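You operate a simulated robot arm through the tools that you are given. There is no shell and no other tool.

Carry out the task below with a simulated robot arm. There is one attempt and no reset: what you move stays moved.

TASK
Shut the spare head cover and torque its two screws.
Fine: hinge end screw first, then the knob end screw, with the torque driver whose figure the torque plate gives; driver back in its rest.

The check looks at the end state, three seconds after you hand in, the way a careful person would. Anything else that was tipped, shoved, dropped, spilled or broken makes it a failure. A push-on lid holds only when it is set on centred and level and pressed home; a screw cap is set on level and turned clockwise until tight.

THE ROBOT
A 7-joint arm with a two-finger parallel gripper, fixed in place. Base frame: the origin is on the floor under the middle of its stand, x ahead of it, y to its left, z up; the work surface is at about z = 0.88. Lengths are in m, angles in degrees, forces in N, time in s.
With the tool pointing down near the work surface it reaches from about 0.24 to 0.68 m from the base axis. Its first joint turns from -66.0 to 66.0 degrees. Payload 2.4 kg.
Tool frame: the origin (TCP) lies between the finger pads and is the grasp point; the fingertips stand 0.03 m ahead of it; z points along the fingers, y is the line along which they close. The gripper opens to 0.094 m. The fingers are 0.028 m wide and 0.01 m thick; the gripper's body (0.05 by 0.096 m) begins 0.055 m behind the TCP.
Orientation is that of the tool frame in the base frame, as a unit quaternion [x, y, z, w]. With the fingers straight down and closing along the base's y, the tool's x points along the base's -x, its y along +y and its z along -z.

THE INTERFACE
- The arm moves only by the tool drive_tool. Its argument "increments" is a list of rows, each a list of 3 entries, a list of its own where there are three numbers: the shift along the tool's x, y, z in cm, then the turn, a rotation vector about the tool's x, y, z in degrees, then the opening, from 0 (shut) to 1 (fully open). In form: [[[tx, ty, tz], [rx, ry, rz], fingers], ...]. A call has 1 to 20 rows; each row shifts and turns the commanded pose from where the row before left it, along the tool's axes as they then stand. Rows are played at 5 a second. More than 0.05 m and 8.6 degrees between two rows, or a gripper value outside its range, and nothing of the call is played. Where a pose cannot be reached the arm comes as near as it can. A force on the tool above 40 N (or 10 N above the force at the start of the call, whichever is more), or a blocked arm, ends the call early, and 0.2 s more pass. Each finger travels about 0.153 m/s and halts on what it meets, pressing with about 40 N; the grip force reading is that of the motor and also rises with nothing between the fingers. The clock runs only during rows and for 0.2 s after the last one: add rows that do not move to give the fingers time. The reply holds the time, the measured pose of the TCP, the force on the tool along the base axes, the opening and the grip force, in the units named above and with some noise, with the torque about the TCP (base axes, N m) and any sound that the robot's microphone picked up.
- Cameras (640 x 400 px; columns grow to the right, rows downward): "scene" is fixed at [0.0408, 0.4762, 1.4737]; the picture's right is [-0.69, -0.73, 0.00], its down [-0.26, 0.25, -0.93] and it looks along [0.68, -0.64, -0.36] (base axes); focal length 368 px, centre (320, 200). "wrist" rides on the gripper at [0.076, 0.014, -0.102] in the tool frame; the picture's right is [-0.18, 0.98, 0.00], its down [-0.75, -0.14, -0.64] and it looks along [-0.63, -0.12, 0.77] (tool axes); focal length 243 px, centre (320, 200).
- snapshot(camera): a new picture of that camera. The clock stands still meanwhile.
- probe_pixels(camera, pixels): for up to 12 pixels [column, row] of the newest picture of that camera ("zoom" is the newest enlarged one), the place [x, y, z] in the base frame of the surface seen there, good to about 0.002 m, but the place of the scene camera against the robot may be out by one fixed shift of up to 0.012 m in any direction. The clock stands still meanwhile.
- zoom(camera, box): a new picture of the part [left, top, right, bottom] of that camera's present view, enlarged. The clock stands still meanwhile.
- close_job(): hands the job in; it is judged then, once.

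Leave the gripper open and the arm clear of the work at the hand-in unless told otherwise.

The tools are called after "Request:" as a command line: name --argument value ..., lists and objects as JSON in quotes. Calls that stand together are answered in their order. drive_tool: Moves the arm, as the interface text tells. Its arguments: {"type":"object","properties":{"increments":{"type":"array","items":{"type":"array"}}},"required":["increments"]} The other tools are called the same way: snapshot (camera) takes a picture; probe_pixels (camera, pixels) gives the place of the surface under pixels of a picture; zoom (camera, box) takes an enlarged picture of a part of a camera's view; close_job () hands the job in.

At the start:

```text
time: 0.0
tool_pos: [0.3572, -0.1597, 1.2616]
orientation: [0.0, 1.0, 0.0, 0.0]
ft_force: [0.3, -0.2, 0.5]
ft_torque: [-0.01, -0.01, -0.01]
width: 0.094
gripper_force: 0.1
```

scene: 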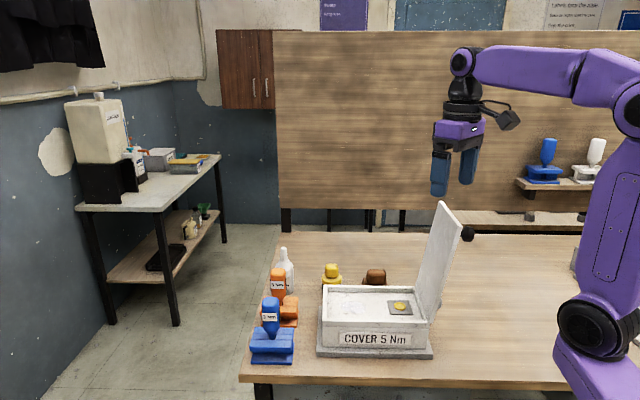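
wrist: 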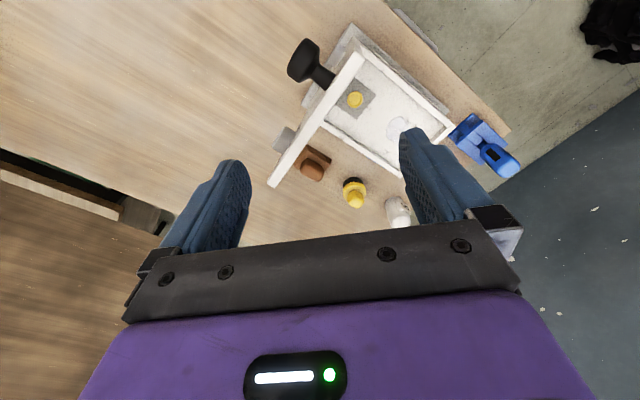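

I see a box with an open lid, labelled "COVER 5 Nm", and two drivers (blue and orange) in rests at the left of the box. I'll take closer pictures of the box, drivers and the rest of the bench.

Request:
zoom --camera "scene" --box '[230, 190, 490, 370]'

Request:
zoom --camera "wrist" --box '[240, 0, 540, 240]'

Request:
zoom --camera "scene" --box '[500, 0, 640, 260]'

```text
2.22 times, centred on (360, 280) of scene
```

zoom: 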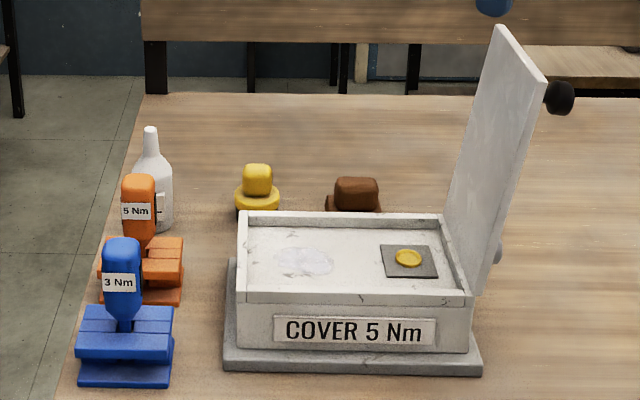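

```text
1.67 times, centred on (390, 120) of wrist
```

zoom: 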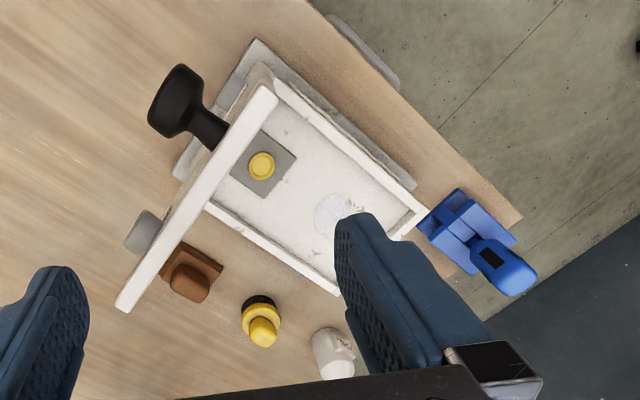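

```text
1.54 times, centred on (570, 130) of scene
```

zoom: 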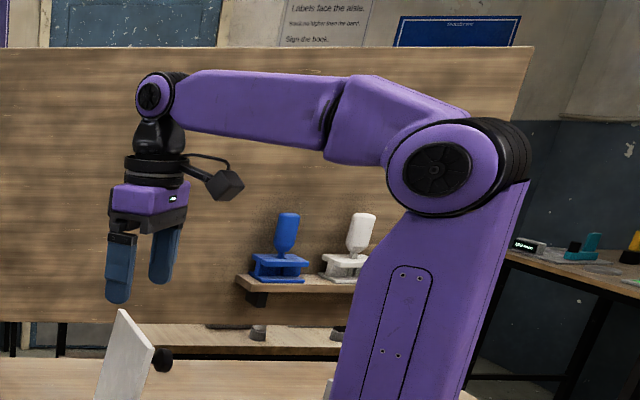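

The plate on the box reads "COVER 5 Nm"; orange tag reads 5 Nm, blue tag 3 Nm. I'll zoom closer on the drivers, the inside of the box, the small objects, and the lid's rear, to learn their shape.

Request:
zoom --camera "scene" --box '[245, 235, 345, 370]'

Request:
zoom --camera "scene" --box '[310, 255, 450, 365]'

Request:
zoom --camera "scene" --box '[400, 190, 500, 330]'

Request:
zoom --camera "scene" --box '[530, 0, 640, 60]'

Request:
zoom --camera "scene" --box '[310, 0, 400, 60]'

Request:
zoom --camera "wrist" --box '[270, 10, 410, 200]'

```text
2.96 times, centred on (295, 302) of scene
```

zoom: 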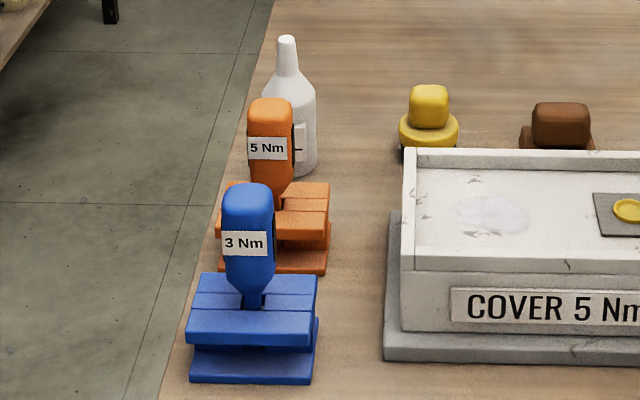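

```text
3.64 times, centred on (380, 310) of scene
```

zoom: 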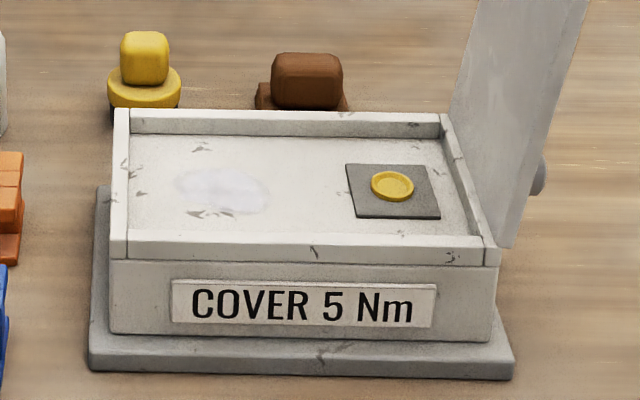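

```text
2.86 times, centred on (450, 260) of scene
```

zoom: 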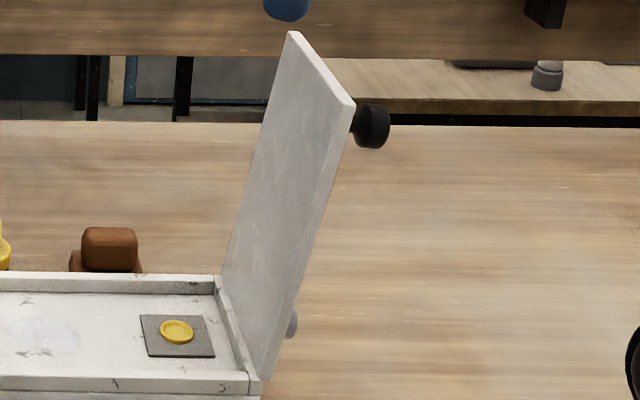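

```text
5.82 times, centred on (585, 30) of scene
```

zoom: 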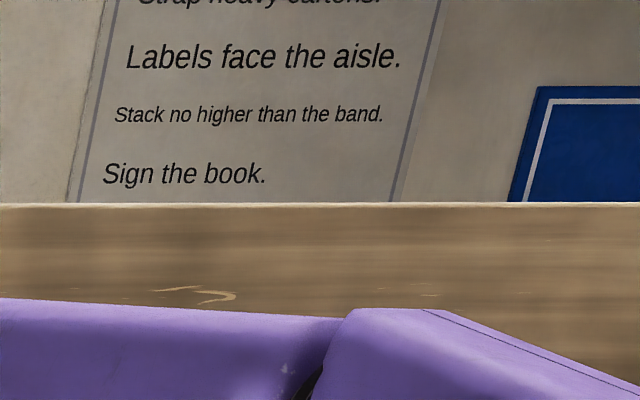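

```text
6.67 times, centred on (355, 30) of scene
```

zoom: 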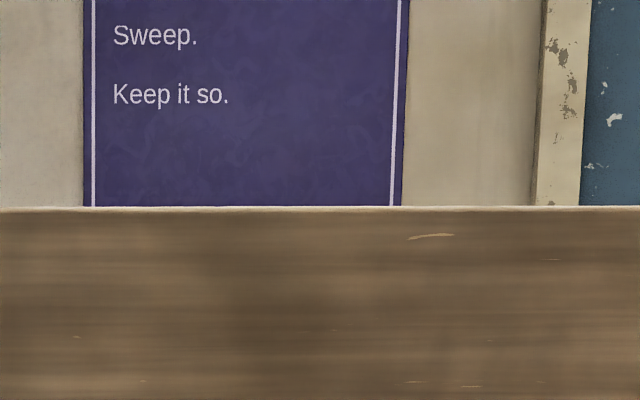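

```text
2.11 times, centred on (340, 105) of wrist
```

zoom: 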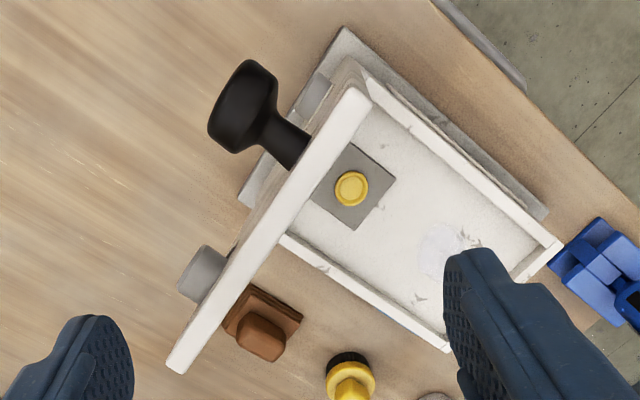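

Now measure the geometry: box corners, lid corners, knobs, drivers and small objects from the scene picture.

Request:
snapshot --camera "scene"

Request:
probe_pixels --camera "scene" --pixels '[[323, 288], [323, 330], [430, 320], [428, 330], [442, 203], [461, 225], [432, 320], [425, 289], [400, 306], [390, 300], [345, 305], [467, 233]]'

Request:
probe_pixels --camera "scene" --pixels '[[270, 300], [270, 318], [270, 335], [270, 346], [290, 335], [278, 271], [278, 287], [288, 310], [284, 252], [332, 268], [332, 278], [375, 272]]'

Request:
probe_pixels --camera "scene" --pixels '[[318, 350], [431, 354], [327, 324], [250, 377], [280, 245], [500, 300], [458, 300], [452, 305], [542, 150], [596, 150], [545, 185], [375, 340]]'

```text
taken
```

scene: 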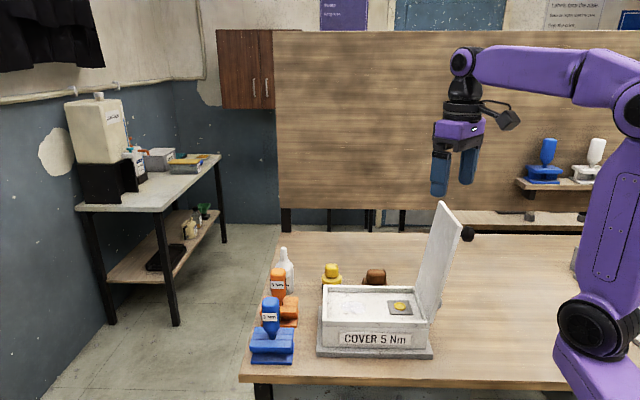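

```text
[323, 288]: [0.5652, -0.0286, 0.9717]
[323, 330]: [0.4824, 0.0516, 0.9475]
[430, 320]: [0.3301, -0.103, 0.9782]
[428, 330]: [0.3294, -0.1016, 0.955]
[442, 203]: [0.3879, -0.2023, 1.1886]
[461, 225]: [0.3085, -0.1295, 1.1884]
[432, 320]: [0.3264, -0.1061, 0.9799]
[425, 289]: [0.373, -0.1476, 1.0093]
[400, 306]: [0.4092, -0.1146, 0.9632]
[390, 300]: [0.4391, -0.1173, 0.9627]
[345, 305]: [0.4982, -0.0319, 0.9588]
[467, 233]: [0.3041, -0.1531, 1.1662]
```

```text
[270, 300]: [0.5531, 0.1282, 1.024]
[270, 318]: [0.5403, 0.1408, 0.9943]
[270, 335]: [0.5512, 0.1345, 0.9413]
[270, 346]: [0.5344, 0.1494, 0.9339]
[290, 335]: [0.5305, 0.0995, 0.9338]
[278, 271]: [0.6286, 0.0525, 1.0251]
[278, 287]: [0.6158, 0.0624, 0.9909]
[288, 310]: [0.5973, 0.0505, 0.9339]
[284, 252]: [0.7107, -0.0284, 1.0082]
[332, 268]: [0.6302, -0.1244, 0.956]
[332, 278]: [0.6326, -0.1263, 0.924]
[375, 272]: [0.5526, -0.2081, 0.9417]
```

```text
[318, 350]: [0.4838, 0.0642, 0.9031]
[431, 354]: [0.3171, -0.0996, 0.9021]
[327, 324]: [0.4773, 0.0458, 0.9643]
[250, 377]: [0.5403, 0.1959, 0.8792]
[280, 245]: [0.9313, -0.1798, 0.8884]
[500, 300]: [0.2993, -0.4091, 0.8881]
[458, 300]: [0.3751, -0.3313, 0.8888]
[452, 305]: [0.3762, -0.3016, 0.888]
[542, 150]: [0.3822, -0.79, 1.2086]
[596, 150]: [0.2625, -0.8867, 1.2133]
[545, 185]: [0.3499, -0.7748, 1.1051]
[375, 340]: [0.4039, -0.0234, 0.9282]
```

I'll use the wrist camera (no fixed shift) to measure the same things: lid edge, black knob, grey cylinder, box rim, objects.

Request:
snapshot --camera "wrist"

Request:
probe_pixels --camera "wrist" --pixels '[[358, 55], [270, 184], [315, 120], [303, 58], [328, 80], [283, 138], [290, 137], [345, 50], [312, 92], [448, 128], [402, 178], [355, 100]]'

Request:
probe_pixels --camera "wrist" --pixels '[[354, 25], [395, 130], [353, 90], [310, 170], [317, 155], [354, 200], [354, 184], [398, 210], [500, 165], [480, 128], [340, 120], [410, 85]]'

Request:
zoom --camera "wrist" --box '[260, 20, 370, 110]'

Request:
zoom --camera "wrist" --box '[260, 100, 420, 230]'

```text
taken
```

wrist: 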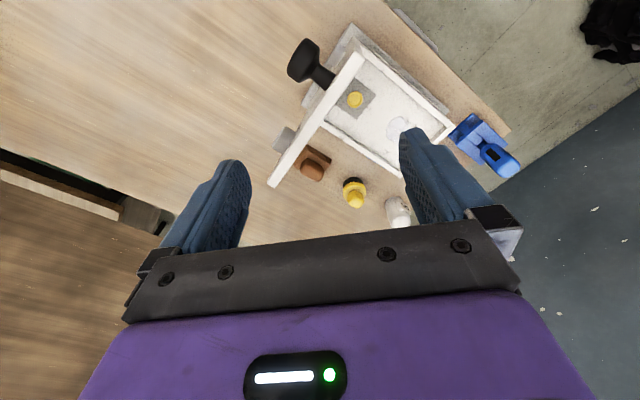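

```text
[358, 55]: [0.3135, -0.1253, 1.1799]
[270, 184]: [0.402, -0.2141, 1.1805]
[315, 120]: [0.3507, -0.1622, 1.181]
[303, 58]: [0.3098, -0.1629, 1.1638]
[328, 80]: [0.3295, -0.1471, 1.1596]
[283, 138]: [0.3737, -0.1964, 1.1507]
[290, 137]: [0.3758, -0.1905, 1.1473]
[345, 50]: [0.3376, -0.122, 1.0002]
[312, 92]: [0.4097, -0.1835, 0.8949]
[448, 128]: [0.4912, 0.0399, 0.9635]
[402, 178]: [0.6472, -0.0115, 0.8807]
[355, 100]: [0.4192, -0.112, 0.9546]
```

```text
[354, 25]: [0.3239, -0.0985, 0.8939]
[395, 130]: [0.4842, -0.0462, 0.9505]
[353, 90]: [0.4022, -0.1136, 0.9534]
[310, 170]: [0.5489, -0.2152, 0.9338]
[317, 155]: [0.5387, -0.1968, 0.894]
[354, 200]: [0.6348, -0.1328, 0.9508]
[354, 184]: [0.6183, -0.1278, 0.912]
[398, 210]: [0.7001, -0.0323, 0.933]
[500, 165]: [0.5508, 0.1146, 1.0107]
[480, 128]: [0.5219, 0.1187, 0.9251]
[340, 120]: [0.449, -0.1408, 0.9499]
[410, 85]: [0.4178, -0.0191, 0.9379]
```

```text
4.44 times, centred on (315, 65) of wrist
```

zoom: 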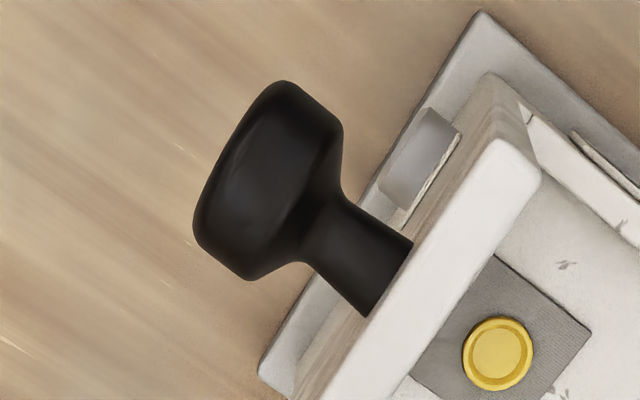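

```text
3.08 times, centred on (340, 165) of wrist
```

zoom: 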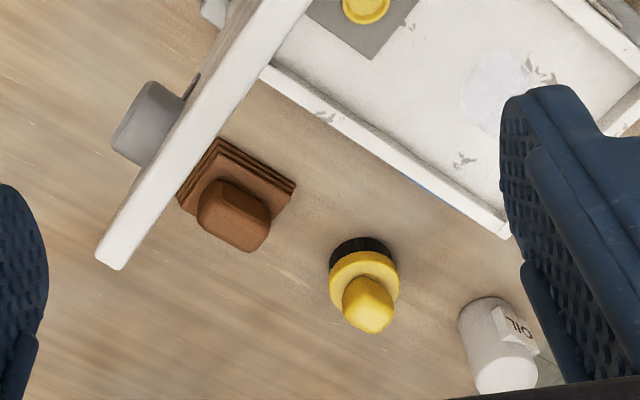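

The lid leans back about 8° past upright (free edge at about z 1.18, hinge at about z 0.967), turned 45° to the base. Its outer face carries the black knob, the knob-end screw and the hinge-end screw. My plan is to straddle the free edge with half-open fingers, push it over with one finger and let the other catch it. First I'll rotate the tool +45° about its z at the present height, then look.

Request:
drive_tool --increments '[[[0, 0, 0], [0, 0, 7.5], 1], [[0, 0, 0], [0, 0, 7.5], 1], [[0, 0, 0], [0, 0, 7.5], 1], [[0, 0, 0], [0, 0, 7.5], 1], [[0, 0, 0], [0, 0, 7.5], 1], [[0, 0, 0], [0, 0, 7.5], 1], [[-0.45, 0, 0], [0, 0, 0], 1], [[0, 0, 0], [0, 0, 0], 1]]'

Request:
snapshot --camera "wrist"

Request:
snapshot --camera "scene"

```text
time: 1.8
tool_pos: [0.3598, -0.1626, 1.2622]
orientation: [0.383, 0.924, -0.001, 0.0]
ft_force: [-0.7, 0.7, 0.1]
ft_torque: [-0.01, 0.0, 0.0]
width: 0.0941
gripper_force: 0.0
```

```text
taken
```

wrist: 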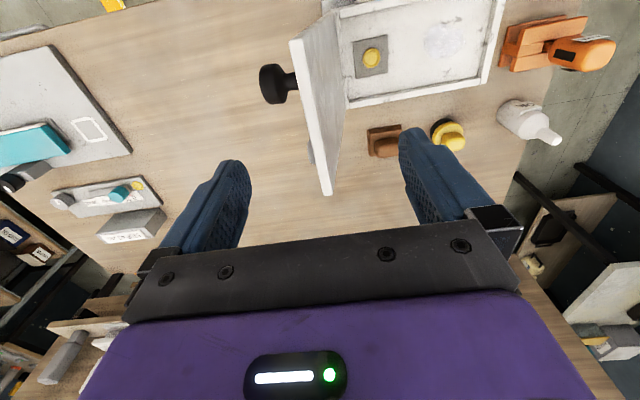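

```text
taken
```

scene: 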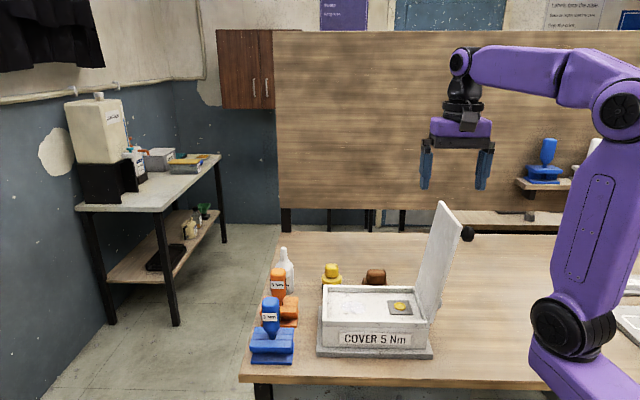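

The lid now sits squarely between the fingers. The wrist picture's left shows more apparatus (teal tools, plates). I'll zoom there to see whether there's another plate, and on the orange driver and its rest.

Request:
zoom --camera "wrist" --box '[0, 0, 200, 270]'

Request:
zoom --camera "wrist" --box '[480, 0, 640, 160]'

Request:
zoom --camera "wrist" --box '[240, 20, 380, 210]'

Request:
probe_pixels --camera "wrist" --pixels '[[293, 42], [303, 42], [322, 193], [330, 193], [264, 80], [285, 83], [311, 152], [318, 10], [340, 12], [348, 105], [490, 85], [338, 40]]'

Request:
probe_pixels --camera "wrist" --pixels '[[540, 20], [580, 25], [515, 40], [505, 65], [545, 45], [565, 52], [600, 50], [575, 30], [110, 190], [40, 100], [130, 235], [15, 235]]'

```text
1.48 times, centred on (100, 135) of wrist
```

zoom: 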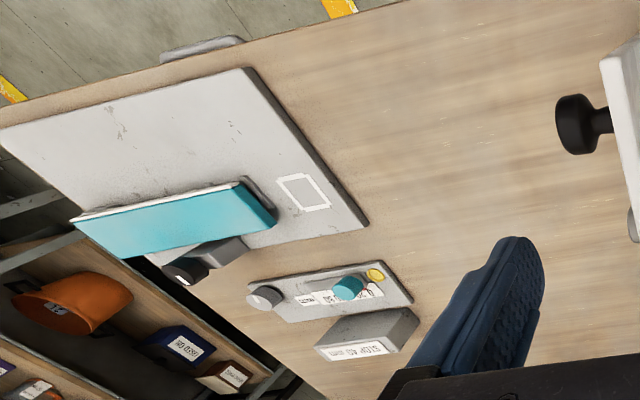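

```text
2.50 times, centred on (560, 80) of wrist
```

zoom: 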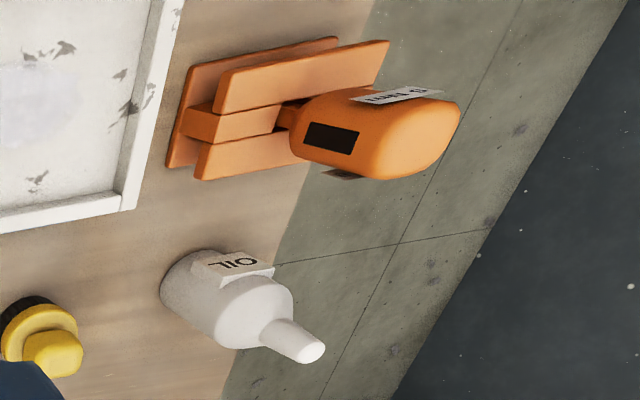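

```text
2.11 times, centred on (310, 115) of wrist
```

zoom: 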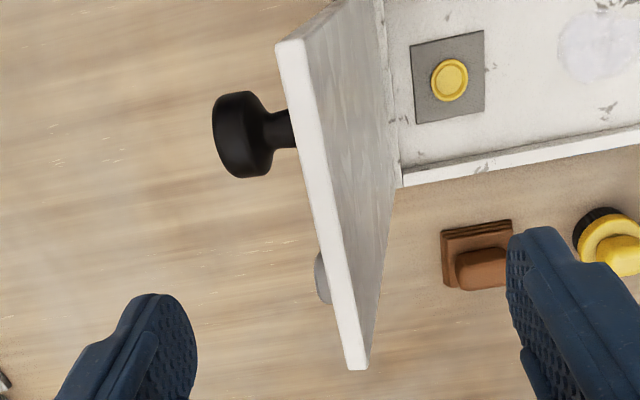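

```text
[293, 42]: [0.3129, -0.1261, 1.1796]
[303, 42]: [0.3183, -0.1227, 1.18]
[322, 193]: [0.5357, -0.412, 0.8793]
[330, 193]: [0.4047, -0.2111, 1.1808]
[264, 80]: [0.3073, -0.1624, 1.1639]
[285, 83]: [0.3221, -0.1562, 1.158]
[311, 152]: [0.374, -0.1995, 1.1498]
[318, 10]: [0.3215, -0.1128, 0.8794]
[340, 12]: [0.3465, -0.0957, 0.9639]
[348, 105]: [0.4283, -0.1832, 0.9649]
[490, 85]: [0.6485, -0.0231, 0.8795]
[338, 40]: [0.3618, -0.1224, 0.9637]
```

```text
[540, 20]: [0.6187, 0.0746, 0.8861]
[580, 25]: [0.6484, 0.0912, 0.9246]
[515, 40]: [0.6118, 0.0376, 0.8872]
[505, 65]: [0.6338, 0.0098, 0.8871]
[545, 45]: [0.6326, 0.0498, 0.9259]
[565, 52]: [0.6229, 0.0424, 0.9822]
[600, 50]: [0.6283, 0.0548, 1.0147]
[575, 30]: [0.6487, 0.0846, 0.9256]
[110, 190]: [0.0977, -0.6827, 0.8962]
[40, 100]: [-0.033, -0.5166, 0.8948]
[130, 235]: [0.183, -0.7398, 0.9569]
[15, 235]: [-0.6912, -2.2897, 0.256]
```

Let me read those distant plates more closely to be sure that none is the torque plate for this cover.

Request:
zoom --camera "wrist" --box '[70, 170, 140, 240]'

Request:
zoom --camera "scene" --box '[560, 240, 640, 380]'

Request:
zoom --camera "wrist" --box '[0, 60, 90, 200]'

```text
5.71 times, centred on (105, 205) of wrist
```

zoom: 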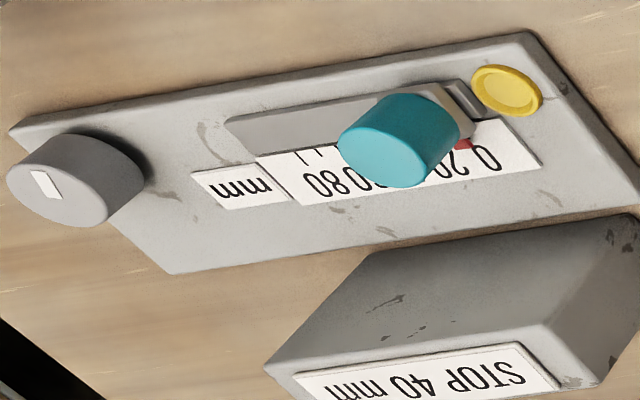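

```text
2.86 times, centred on (600, 310) of scene
```

zoom: 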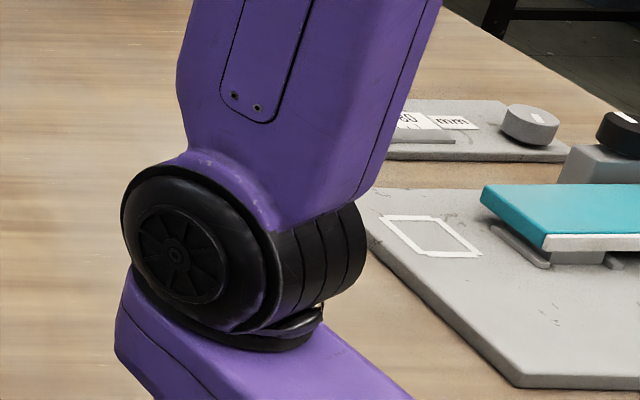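

```text
2.86 times, centred on (45, 130) of wrist
```

zoom: 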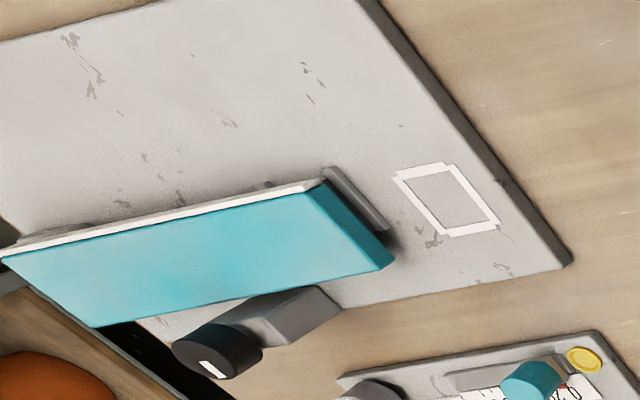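

Those are unrelated (mm scale, STOP 40 mm), so the torque plate is "COVER 5 Nm" → orange driver. Now I'll narrow the fingers to about half open, shift 0.3 cm so that the rear finger passes between knob and knob-end screw, and lower until the tips are about 1.5 cm below the lid's free edge.

Request:
drive_tool --increments '[[[-0.3, 0, 0], [0, 0, 0], 0.5], [[0, 0, 0], [0, 0, 0], 0.5], [[0, 0, 1.5], [0, 0, 0], 0.5], [[0, 0, 1.5], [0, 0, 0], 0.5], [[0, 0, 1.5], [0, 0, 0], 0.5], [[0, 0, 1.5], [0, 0, 0], 0.5], [[0, 0, 0.7], [0, 0, 0], 0.5], [[0, 0, 0], [0, 0, 0], 0.5]]'

Request:
snapshot --camera "wrist"

Request:
zoom --camera "scene" --box '[390, 130, 540, 250]'

```text
time: 3.6
tool_pos: [0.3613, -0.1652, 1.194]
orientation: [0.382, 0.924, -0.001, 0.001]
ft_force: [-0.8, 0.0, -0.2]
ft_torque: [-0.02, 0.0, 0.03]
width: 0.0468
gripper_force: 0.1
```

```text
taken
```

wrist: 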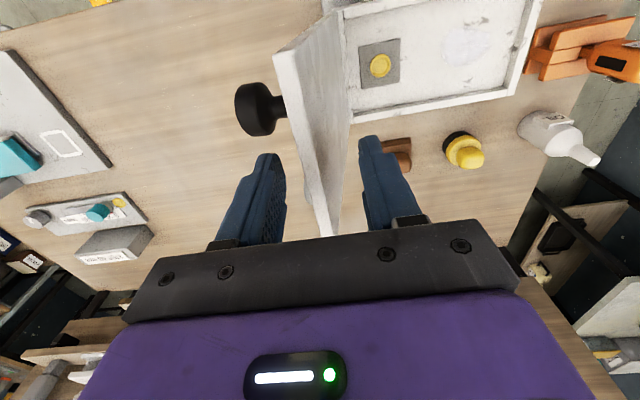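

```text
3.33 times, centred on (465, 190) of scene
```

zoom: 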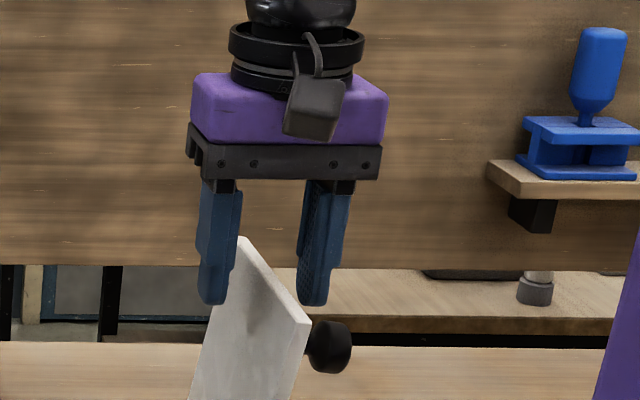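

The fingers straddle the lid with the knob clear. Now push slowly in +tool-y (towards closing) 2.5 cm and look.

Request:
drive_tool --increments '[[[0, 0.8, 0], [0, 0, 0], 0.5], [[0, 0.8, 0], [0, 0, 0], 0.5], [[0, 0.5, 0], [0, 0, 0], 0.5], [[0, 0.5, 0], [0, 0, 0], 0.5], [[0, 0, 0], [0, 0, 0], 0.5]]'

Request:
zoom --camera "scene" --box '[300, 130, 540, 340]'

Request:
snapshot --camera "wrist"

```text
time: 4.8
tool_pos: [0.3796, -0.1466, 1.1961]
orientation: [0.383, 0.924, 0.0, 0.001]
ft_force: [-0.9, -0.3, 0.1]
ft_torque: [0.03, 0.03, 0.0]
width: 0.0471
gripper_force: 0.1
```

```text
1.90 times, centred on (420, 235) of scene
```

zoom: 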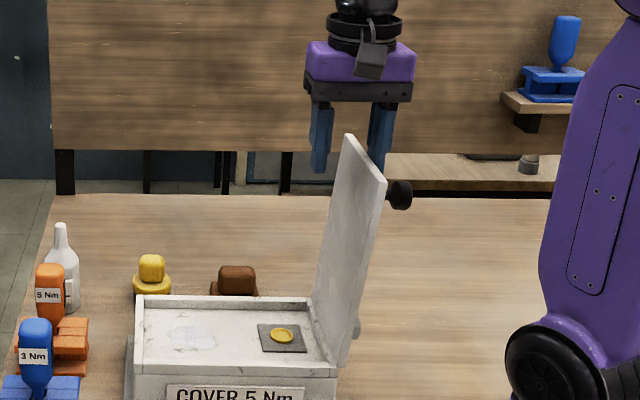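

```text
taken
```

wrist: 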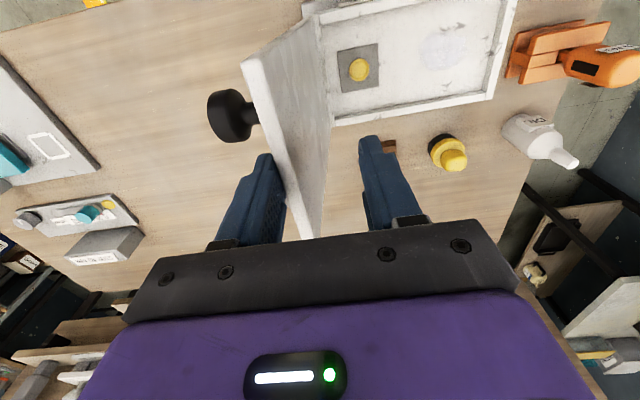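

The lid has moved with the finger (corner now at about scene px (454, 225)) and almost no force. I'll narrow the gap a little and continue in small steps to get it past upright.

Request:
drive_tool --increments '[[[0, 0, 0], [0, 0, 0], 0.4], [[0, 0.5, 0], [0, 0, 0], 0.4], [[0, 0.5, 0], [0, 0, 0], 0.4], [[0, 0.5, 0], [0, 0, 0], 0.4], [[0, 0, 0], [0, 0, 0], 0.4]]'

Request:
zoom --camera "scene" --box '[300, 130, 540, 340]'

Request:
snapshot --camera "wrist"

Request:
probe_pixels --camera "wrist" --pixels '[[226, 70], [232, 66], [308, 235]]'

```text
time: 6.0
tool_pos: [0.3895, -0.1349, 1.194]
orientation: [0.382, 0.924, 0.0, 0.0]
ft_force: [0.0, -1.4, 0.3]
ft_torque: [-0.02, 0.03, 0.02]
width: 0.0378
gripper_force: 0.8
```

```text
1.90 times, centred on (420, 235) of scene
```

zoom: 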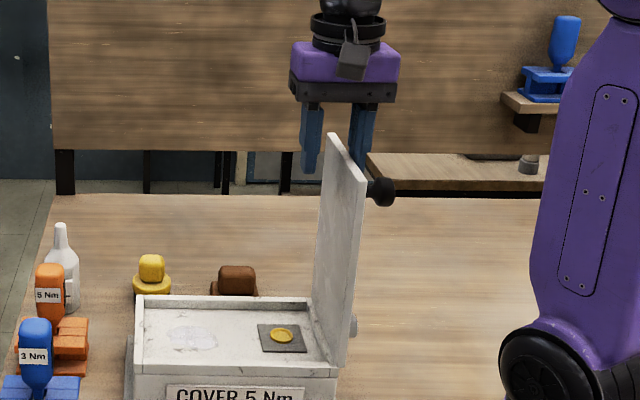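

```text
taken
```

wrist: 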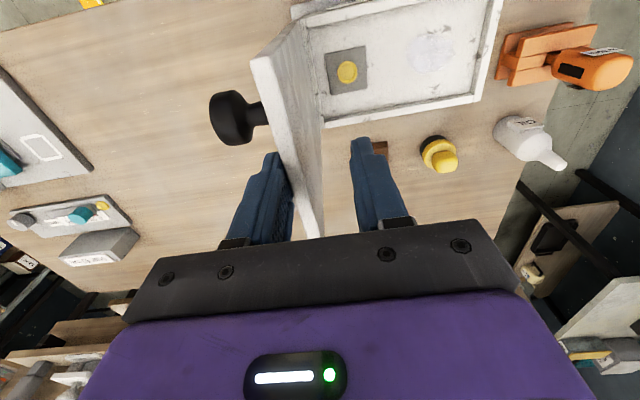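

```text
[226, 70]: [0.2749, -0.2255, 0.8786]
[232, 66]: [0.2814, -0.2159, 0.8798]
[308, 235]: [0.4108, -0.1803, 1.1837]
```

The lid is now about upright between the fingers. Continue 2 cm further so it tips over onto the leading finger.

Request:
drive_tool --increments '[[[0, 0.5, 0], [0, 0, 0], 0.4], [[0, 0.5, 0], [0, 0, 0], 0.4], [[0, 0.5, 0.1], [0, 0, 0], 0.4], [[0, 0.5, 0.1], [0, 0, 0], 0.4], [[0, 0, 0], [0, 0, 0], 0.4], [[0, 0, 0], [0, 0, 0], 0.4]]'

Request:
zoom --camera "scene" --box '[300, 130, 540, 340]'

Request:
snapshot --camera "wrist"

```text
time: 7.4
tool_pos: [0.4045, -0.1226, 1.1921]
orientation: [0.383, 0.924, -0.001, 0.0]
ft_force: [-1.1, -1.1, 0.4]
ft_torque: [0.02, -0.02, 0.01]
width: 0.038
gripper_force: 0.3
```

```text
1.90 times, centred on (420, 235) of scene
```

zoom: 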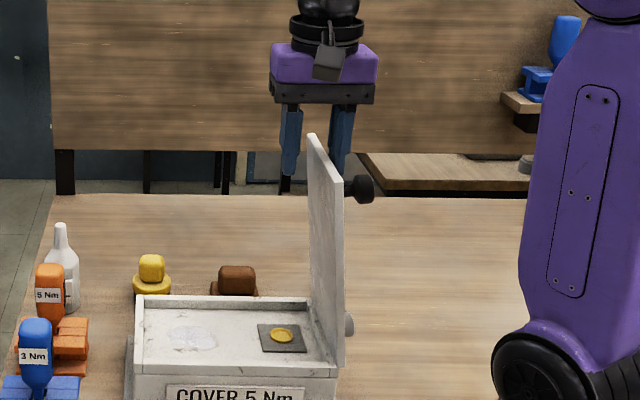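

```text
taken
```

wrist: 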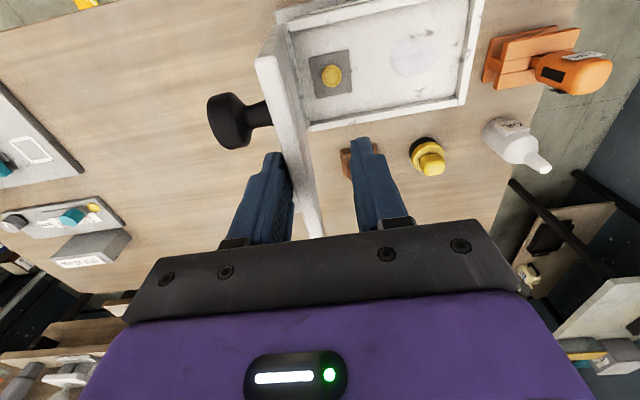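

Still against the rear finger with light force (hinge has some friction). Continue 3 cm along the arc.

Request:
drive_tool --increments '[[[0, 0.5, 0.1], [0, 0, 0], 0.4], [[0, 0.5, 0.1], [0, 0, 0], 0.4], [[0, 0.5, 0.1], [0, 0, 0], 0.4], [[0, 0.5, 0.15], [0, 0, 0], 0.4], [[0, 0.5, 0.15], [0, 0, 0], 0.4], [[0, 0.5, 0.2], [0, 0, 0], 0.4], [[0, 0, 0], [0, 0, 0], 0.4]]'

Request:
zoom --camera "scene" --box '[300, 130, 540, 340]'

Request:
snapshot --camera "wrist"

```text
time: 9.0
tool_pos: [0.4263, -0.1004, 1.1845]
orientation: [0.382, 0.924, 0.0, 0.0]
ft_force: [-0.3, 0.3, 0.6]
ft_torque: [0.01, 0.01, 0.03]
width: 0.038
gripper_force: 0.2
```

```text
1.90 times, centred on (420, 235) of scene
```

zoom: 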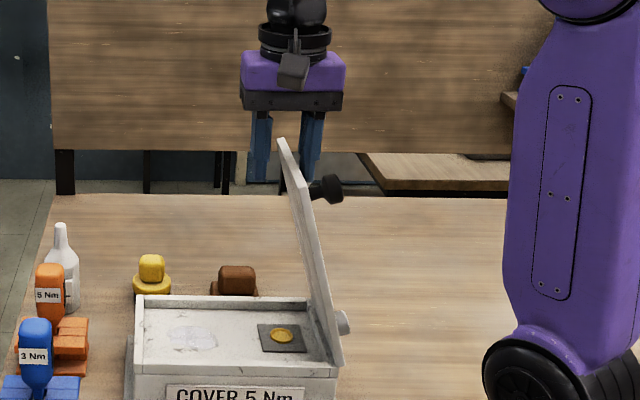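

```text
taken
```

wrist: 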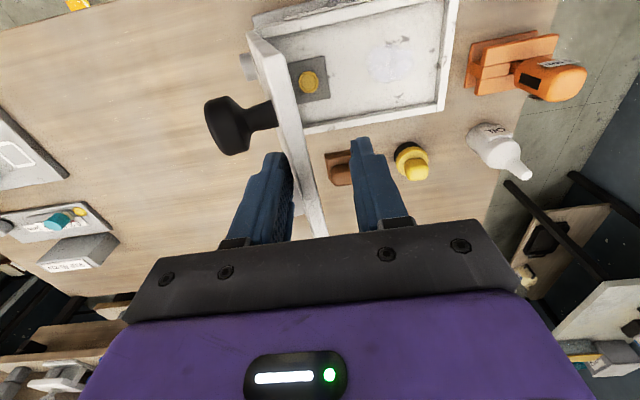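

The lid is at about 75°, between the fingers. Continue along the arc to about 60°.

Request:
drive_tool --increments '[[[0, 0.66, 0.25], [0, 0, 0], 0.4], [[0, 0.66, 0.28], [0, 0, 0], 0.4], [[0, 0.66, 0.3], [0, 0, 0], 0.42], [[0, 0.66, 0.33], [0, 0, 0], 0.44], [[0, 0.66, 0.37], [0, 0, 0], 0.46], [[0, 0.66, 0.4], [0, 0, 0], 0.48], [[0, 0, 0], [0, 0, 0], 0.48]]'

Request:
zoom --camera "scene" --box '[300, 130, 540, 340]'

Request:
snapshot --camera "wrist"

```text
time: 10.6
tool_pos: [0.4542, -0.0718, 1.1657]
orientation: [0.382, 0.924, 0.0, 0.001]
ft_force: [0.5, -0.1, 0.0]
ft_torque: [0.02, 0.0, -0.01]
width: 0.0451
gripper_force: 0.3
```

```text
1.90 times, centred on (420, 235) of scene
```

zoom: 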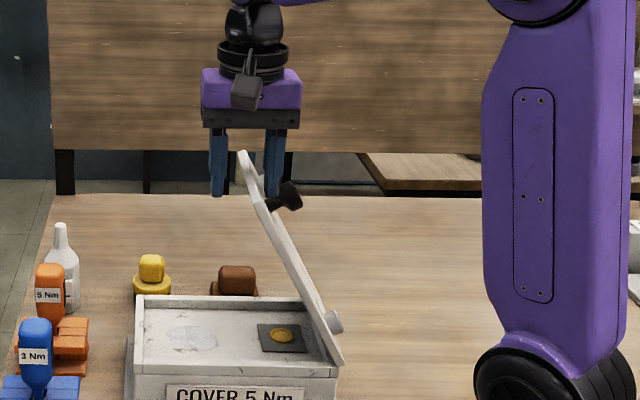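

```text
taken
```

wrist: 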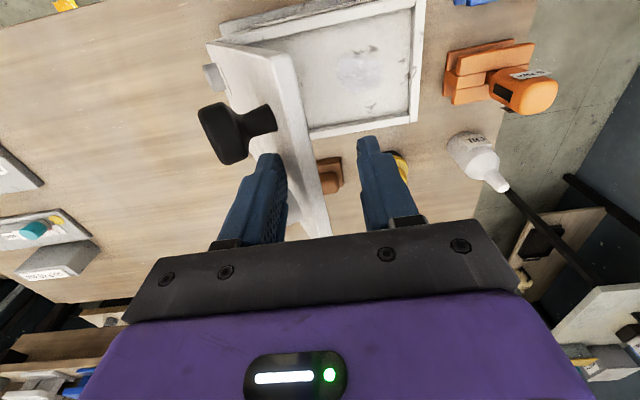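

At about 62° now. Continue along the arc to about 45°.

Request:
drive_tool --increments '[[[0, 0.66, 0.36], [0, 0, 0], 0.48], [[0, 0.66, 0.38], [0, 0, 0], 0.5], [[0, 0.66, 0.42], [0, 0, 0], 0.5], [[0, 0.66, 0.45], [0, 0, 0], 0.52], [[0, 0.66, 0.48], [0, 0, 0], 0.54], [[0, 0.66, 0.52], [0, 0, 0], 0.55], [[0, 0.6, 0.55], [0, 0, 0], 0.55], [[0, 0, 0], [0, 0, 0], 0.55]]'

Request:
zoom --camera "scene" --box '[300, 130, 540, 340]'

Request:
snapshot --camera "wrist"

```text
time: 12.4
tool_pos: [0.4865, -0.0401, 1.1332]
orientation: [0.382, 0.924, 0.001, 0.0]
ft_force: [1.2, -0.8, 0.3]
ft_torque: [-0.03, 0.02, 0.03]
width: 0.0516
gripper_force: 0.0
```

```text
1.90 times, centred on (420, 235) of scene
```

zoom: 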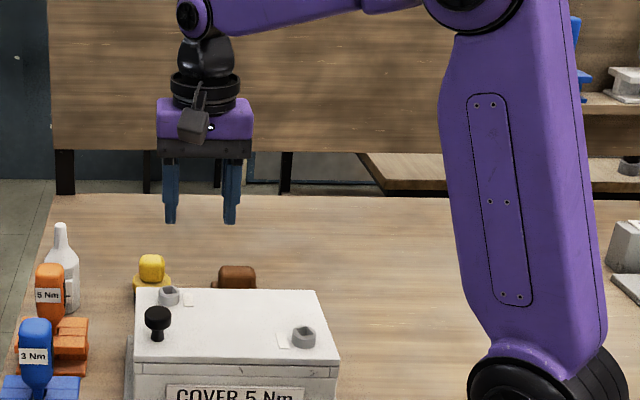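

```text
taken
```

wrist: 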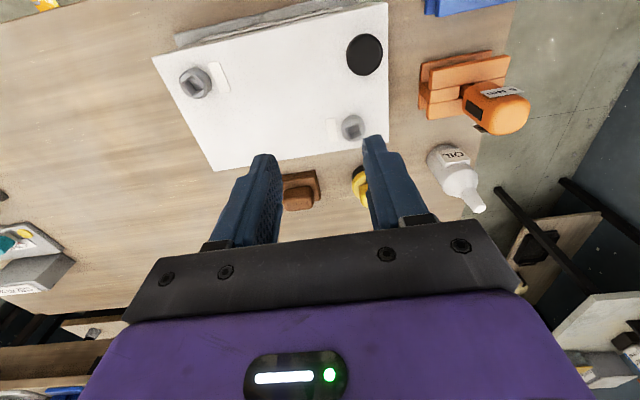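

The lid has slipped past the finger and dropped shut. I'll inspect it closely, the screws and their labels.

Request:
zoom --camera "scene" --box '[310, 260, 450, 365]'

Request:
zoom --camera "wrist" --box '[140, 0, 420, 190]'

Request:
zoom --camera "wrist" --box '[170, 50, 250, 110]'

Request:
probe_pixels --camera "wrist" --pixels '[[153, 57], [214, 171], [386, 4], [389, 135], [196, 85], [353, 128], [364, 54], [280, 80], [345, 122], [190, 80], [218, 78], [332, 128]]'

Request:
probe_pixels --camera "wrist" --pixels '[[426, 72], [505, 56], [424, 105], [465, 80], [493, 105], [520, 105], [460, 62], [512, 95], [436, 92], [475, 105], [480, 95], [450, 100]]'

```text
3.81 times, centred on (380, 312) of scene
```

zoom: 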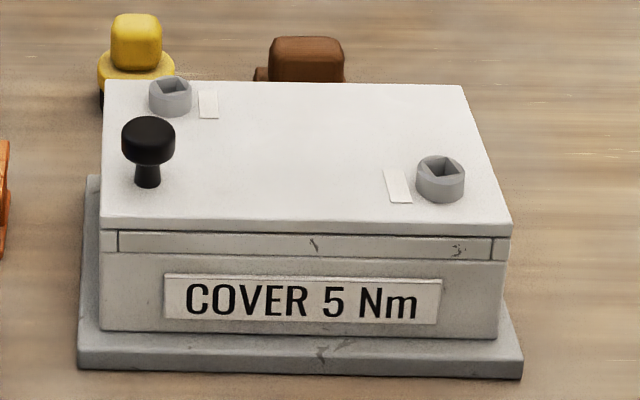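

```text
2.11 times, centred on (280, 95) of wrist
```

zoom: 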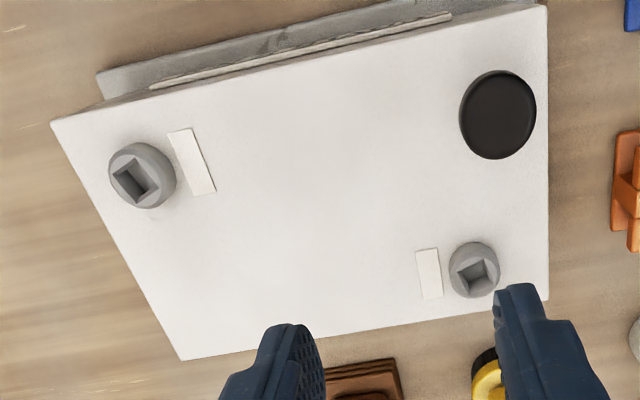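

```text
6.67 times, centred on (210, 80) of wrist
```

zoom: 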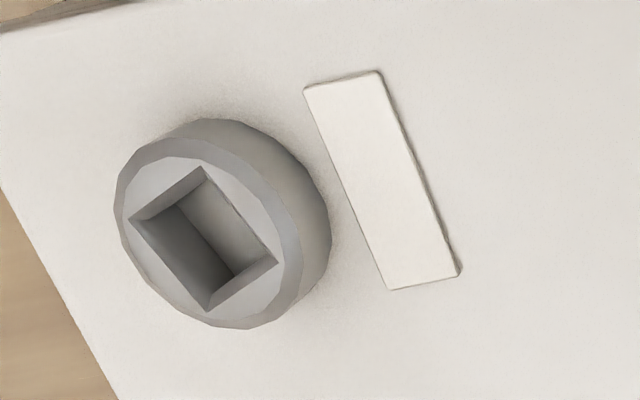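

```text
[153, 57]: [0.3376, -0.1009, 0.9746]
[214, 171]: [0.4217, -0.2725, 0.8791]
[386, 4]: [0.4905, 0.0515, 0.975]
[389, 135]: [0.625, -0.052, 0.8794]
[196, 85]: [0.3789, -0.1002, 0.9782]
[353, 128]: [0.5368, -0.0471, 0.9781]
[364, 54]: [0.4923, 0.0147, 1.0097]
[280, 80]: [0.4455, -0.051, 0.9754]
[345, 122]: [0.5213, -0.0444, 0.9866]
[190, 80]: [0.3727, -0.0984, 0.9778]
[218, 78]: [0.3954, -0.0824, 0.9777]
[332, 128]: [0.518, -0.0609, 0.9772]
```

```text
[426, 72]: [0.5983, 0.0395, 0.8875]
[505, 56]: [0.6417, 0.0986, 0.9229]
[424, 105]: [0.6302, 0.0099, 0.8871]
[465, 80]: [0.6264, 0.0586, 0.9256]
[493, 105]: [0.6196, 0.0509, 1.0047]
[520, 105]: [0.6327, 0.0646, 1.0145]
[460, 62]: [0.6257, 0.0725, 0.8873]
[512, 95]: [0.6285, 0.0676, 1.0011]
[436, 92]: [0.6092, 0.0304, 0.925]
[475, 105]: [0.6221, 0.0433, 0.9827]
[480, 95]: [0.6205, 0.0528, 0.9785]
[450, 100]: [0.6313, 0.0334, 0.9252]
```

The cover is shut and level (lid top z ≈ 0.975 at both ends). The screws have square sockets at wrist px (196, 85) (hinge end) and (353, 128) (knob end). Next I go up and over above the orange 5 Nm driver to look at it from above.

Request:
drive_tool --increments '[[[0, 0, -3], [0, 0, 0], 0.8], [[0, 0, -3], [0, 0, 0], 1], [[0, 2.5, 0], [0, 0, 0], 1], [[-0.5, 2.5, 0], [0, 0, 0], 1], [[-0.5, 2.5, 0], [0, 0, 0], 1], [[-0.5, 2.5, 0], [0, 0, 0], 1], [[-0.8, 2.5, 0], [0, 0, 0], 1], [[-0.8, 2.5, 0], [0, 0, 0], 1], [[-0.7, 1.8, 0], [0, 0, 0], 1], [[0, 0, 0], [0, 0, 0], 1]]'

Request:
snapshot --camera "wrist"

Request:
snapshot --camera "scene"

```text
time: 14.6
tool_pos: [0.6239, 0.0515, 1.1913]
orientation: [0.382, 0.924, -0.001, 0.0]
ft_force: [-0.1, -0.6, -0.1]
ft_torque: [0.01, 0.03, 0.04]
width: 0.0937
gripper_force: 0.0
out of reach, approached as far as the arm can: row 9
```

```text
taken
```

wrist: 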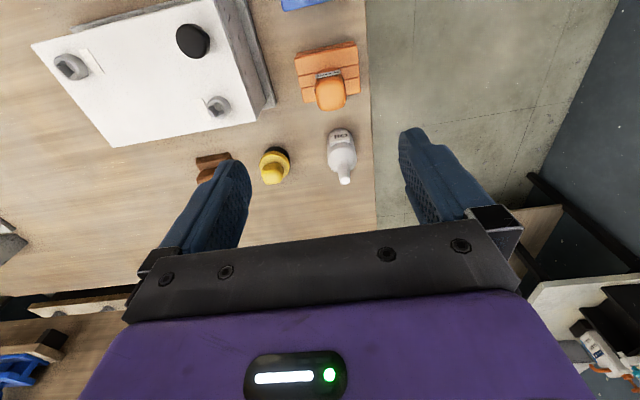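

```text
taken
```

scene: 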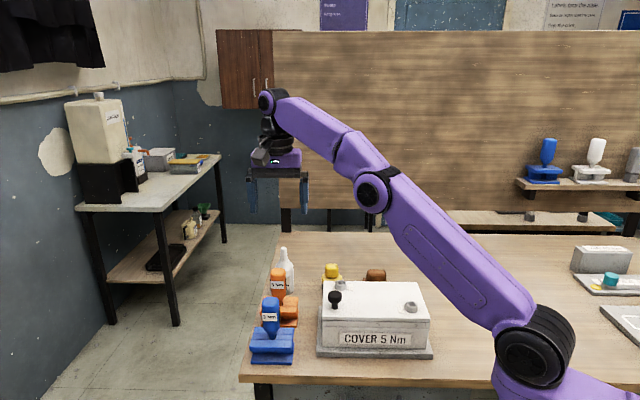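

At this height the reach ends at 0.626 m. I'll zoom on the driver and rest from here and measure them.

Request:
zoom --camera "wrist" --box '[280, 30, 380, 120]'

Request:
probe_pixels --camera "wrist" --pixels '[[297, 57], [354, 44], [305, 104], [360, 93], [330, 95], [318, 85], [344, 83], [320, 105], [345, 103], [310, 70], [350, 62], [330, 108]]'

Request:
zoom --camera "scene" --box '[250, 240, 330, 340]'

Request:
probe_pixels --camera "wrist" --pixels '[[70, 66], [217, 105], [193, 40], [115, 145], [32, 45], [228, 10], [205, 108], [228, 104], [60, 70], [80, 64], [193, 27], [193, 57]]'

```text
4.44 times, centred on (330, 75) of wrist
```

zoom: 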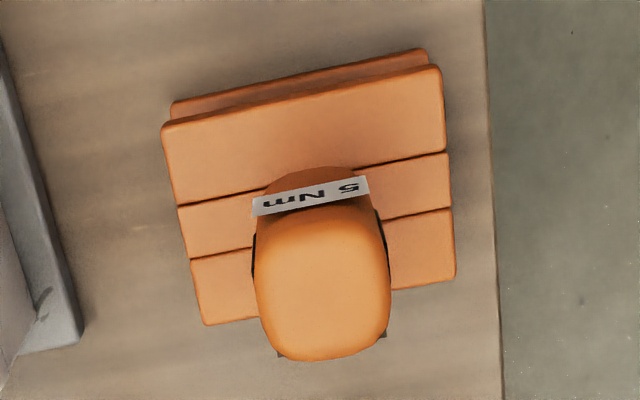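

```text
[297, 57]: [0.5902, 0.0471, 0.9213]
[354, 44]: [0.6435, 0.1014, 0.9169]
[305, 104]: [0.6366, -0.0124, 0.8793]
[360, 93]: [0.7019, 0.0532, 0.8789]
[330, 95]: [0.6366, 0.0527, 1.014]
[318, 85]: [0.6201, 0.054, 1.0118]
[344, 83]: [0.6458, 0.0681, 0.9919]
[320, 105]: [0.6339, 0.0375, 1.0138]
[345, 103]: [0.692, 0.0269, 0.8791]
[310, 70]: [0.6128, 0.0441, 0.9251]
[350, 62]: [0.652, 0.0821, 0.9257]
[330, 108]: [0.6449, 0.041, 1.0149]
```

```text
4.00 times, centred on (290, 290) of scene
```

zoom: 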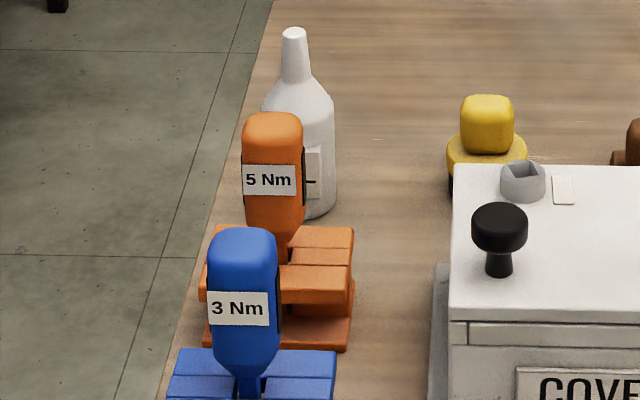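

```text
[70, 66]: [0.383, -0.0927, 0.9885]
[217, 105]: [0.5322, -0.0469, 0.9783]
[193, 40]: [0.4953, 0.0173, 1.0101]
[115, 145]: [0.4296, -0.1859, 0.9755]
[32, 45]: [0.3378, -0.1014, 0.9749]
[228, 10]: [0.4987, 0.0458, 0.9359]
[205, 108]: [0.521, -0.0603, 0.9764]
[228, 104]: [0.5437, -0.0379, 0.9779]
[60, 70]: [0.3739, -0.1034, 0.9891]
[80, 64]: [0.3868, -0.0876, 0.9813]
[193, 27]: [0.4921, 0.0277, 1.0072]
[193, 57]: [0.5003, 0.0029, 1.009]
```

Driver handle top is at z ≈ 1.014, with its centre near (0.637, 0.053). I need its precise centre, so I'll probe more points on the handle edges and rest corners.

Request:
zoom --camera "wrist" --box '[300, 60, 364, 116]'

Request:
probe_pixels --camera "wrist" --pixels '[[306, 101], [357, 91], [303, 80], [355, 75], [317, 95], [343, 93], [318, 100], [344, 98], [330, 82], [330, 86], [331, 90], [331, 100]]'

Request:
probe_pixels --camera "wrist" --pixels '[[331, 104], [331, 110], [320, 95], [324, 95], [338, 95], [341, 95], [322, 85], [338, 80], [327, 75], [331, 72], [320, 90], [342, 88]]'

```text
7.14 times, centred on (332, 88) of wrist
```

zoom: 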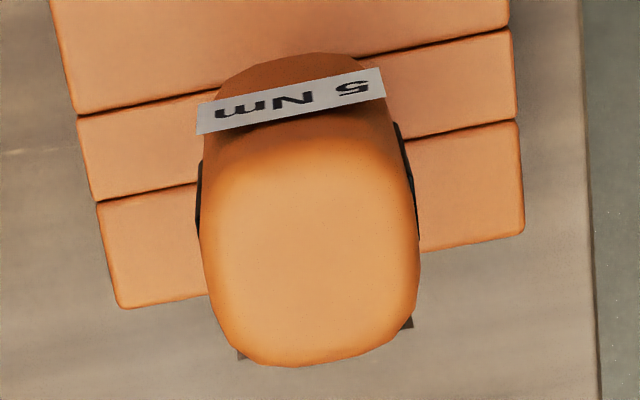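

```text
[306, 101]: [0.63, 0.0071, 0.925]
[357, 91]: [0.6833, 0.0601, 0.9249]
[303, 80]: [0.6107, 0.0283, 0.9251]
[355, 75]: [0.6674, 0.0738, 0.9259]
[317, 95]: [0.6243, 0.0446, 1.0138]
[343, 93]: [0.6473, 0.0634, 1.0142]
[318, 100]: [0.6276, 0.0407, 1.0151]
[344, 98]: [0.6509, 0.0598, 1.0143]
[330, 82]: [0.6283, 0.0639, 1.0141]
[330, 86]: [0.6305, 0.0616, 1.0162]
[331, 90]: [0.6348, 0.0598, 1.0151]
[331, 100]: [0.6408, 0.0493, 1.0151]
```

```text
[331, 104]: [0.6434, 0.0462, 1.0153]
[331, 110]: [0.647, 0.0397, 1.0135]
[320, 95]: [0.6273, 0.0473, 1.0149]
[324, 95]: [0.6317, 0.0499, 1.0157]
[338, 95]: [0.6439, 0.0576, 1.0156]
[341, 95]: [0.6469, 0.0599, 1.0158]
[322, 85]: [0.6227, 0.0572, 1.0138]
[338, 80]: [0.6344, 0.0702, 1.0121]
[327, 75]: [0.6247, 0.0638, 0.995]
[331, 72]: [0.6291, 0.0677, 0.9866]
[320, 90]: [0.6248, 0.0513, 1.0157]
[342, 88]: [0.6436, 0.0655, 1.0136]
```

The handle is about 3.2 cm square, centred at u-v place (0.637, 0.054) and aligned with the box. Before gripping, I want to know the wrist's turning range, so I'll turn in free air counter-clockwise (negative tool z) and read the orientation.

Request:
drive_tool --increments '[[[0, -2, 0], [0, 0, -8], 1], [[0, 0, 0], [0, 0, -8], 1], [[0, 0, 0], [0, 0, -8], 1], [[0, 0, 0], [0, 0, -8], 1], [[0, 0, 0], [0, 0, -8], 1], [[0, 0, 0], [0, 0, -8], 1], [[0, 0, 0], [0, 0, -8], 1], [[0, 0, 0], [0, 0, -8], 1], [[0, 0, 0], [0, 0, -8], 1], [[0, 0, 0], [0, 0, -8], 1], [[0, 0, 0], [0, 0, -8], 1], [[0, 0, 0], [0, 0, -2], 1], [[0, 0, 0], [0, 0, 0], 1]]'

```text
time: 17.4
tool_pos: [0.6106, 0.0357, 1.1914]
orientation: [-0.383, 0.924, 0.0, 0.0]
ft_force: [0.3, -0.2, 0.9]
ft_torque: [0.0, -0.02, -0.02]
width: 0.094
gripper_force: 0.0
```

That reached −45°. Continue another −90°.

Request:
drive_tool --increments '[[[0, 0, 0], [0, 0, -8], 1], [[0, 0, 0], [0, 0, -8], 1], [[0, 0, 0], [0, 0, -8], 1], [[0, 0, 0], [0, 0, -8], 1], [[0, 0, 0], [0, 0, -8], 1], [[0, 0, 0], [0, 0, -8], 1], [[0, 0, 0], [0, 0, -8], 1], [[0, 0, 0], [0, 0, -8], 1], [[0, 0, 0], [0, 0, -8], 1], [[0, 0, 0], [0, 0, -8], 1], [[0, 0, 0], [0, 0, -8], 1], [[0, 0, 0], [0, 0, -2], 1], [[0, 0, 0], [0, 0, 0], 1]]'

Request:
snapshot --camera "wrist"

```text
time: 20.2
tool_pos: [0.6122, 0.0363, 1.1922]
orientation: [0.925, -0.381, 0.001, 0.0]
ft_force: [0.1, 0.2, -0.6]
ft_torque: [0.02, 0.0, 0.03]
width: 0.0943
gripper_force: 0.0
```

```text
taken
```

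wrist: 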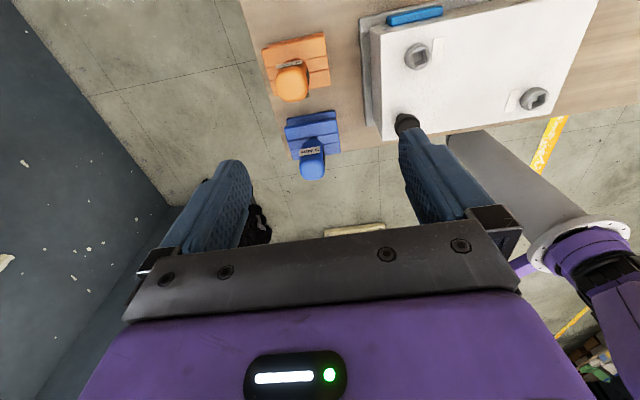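

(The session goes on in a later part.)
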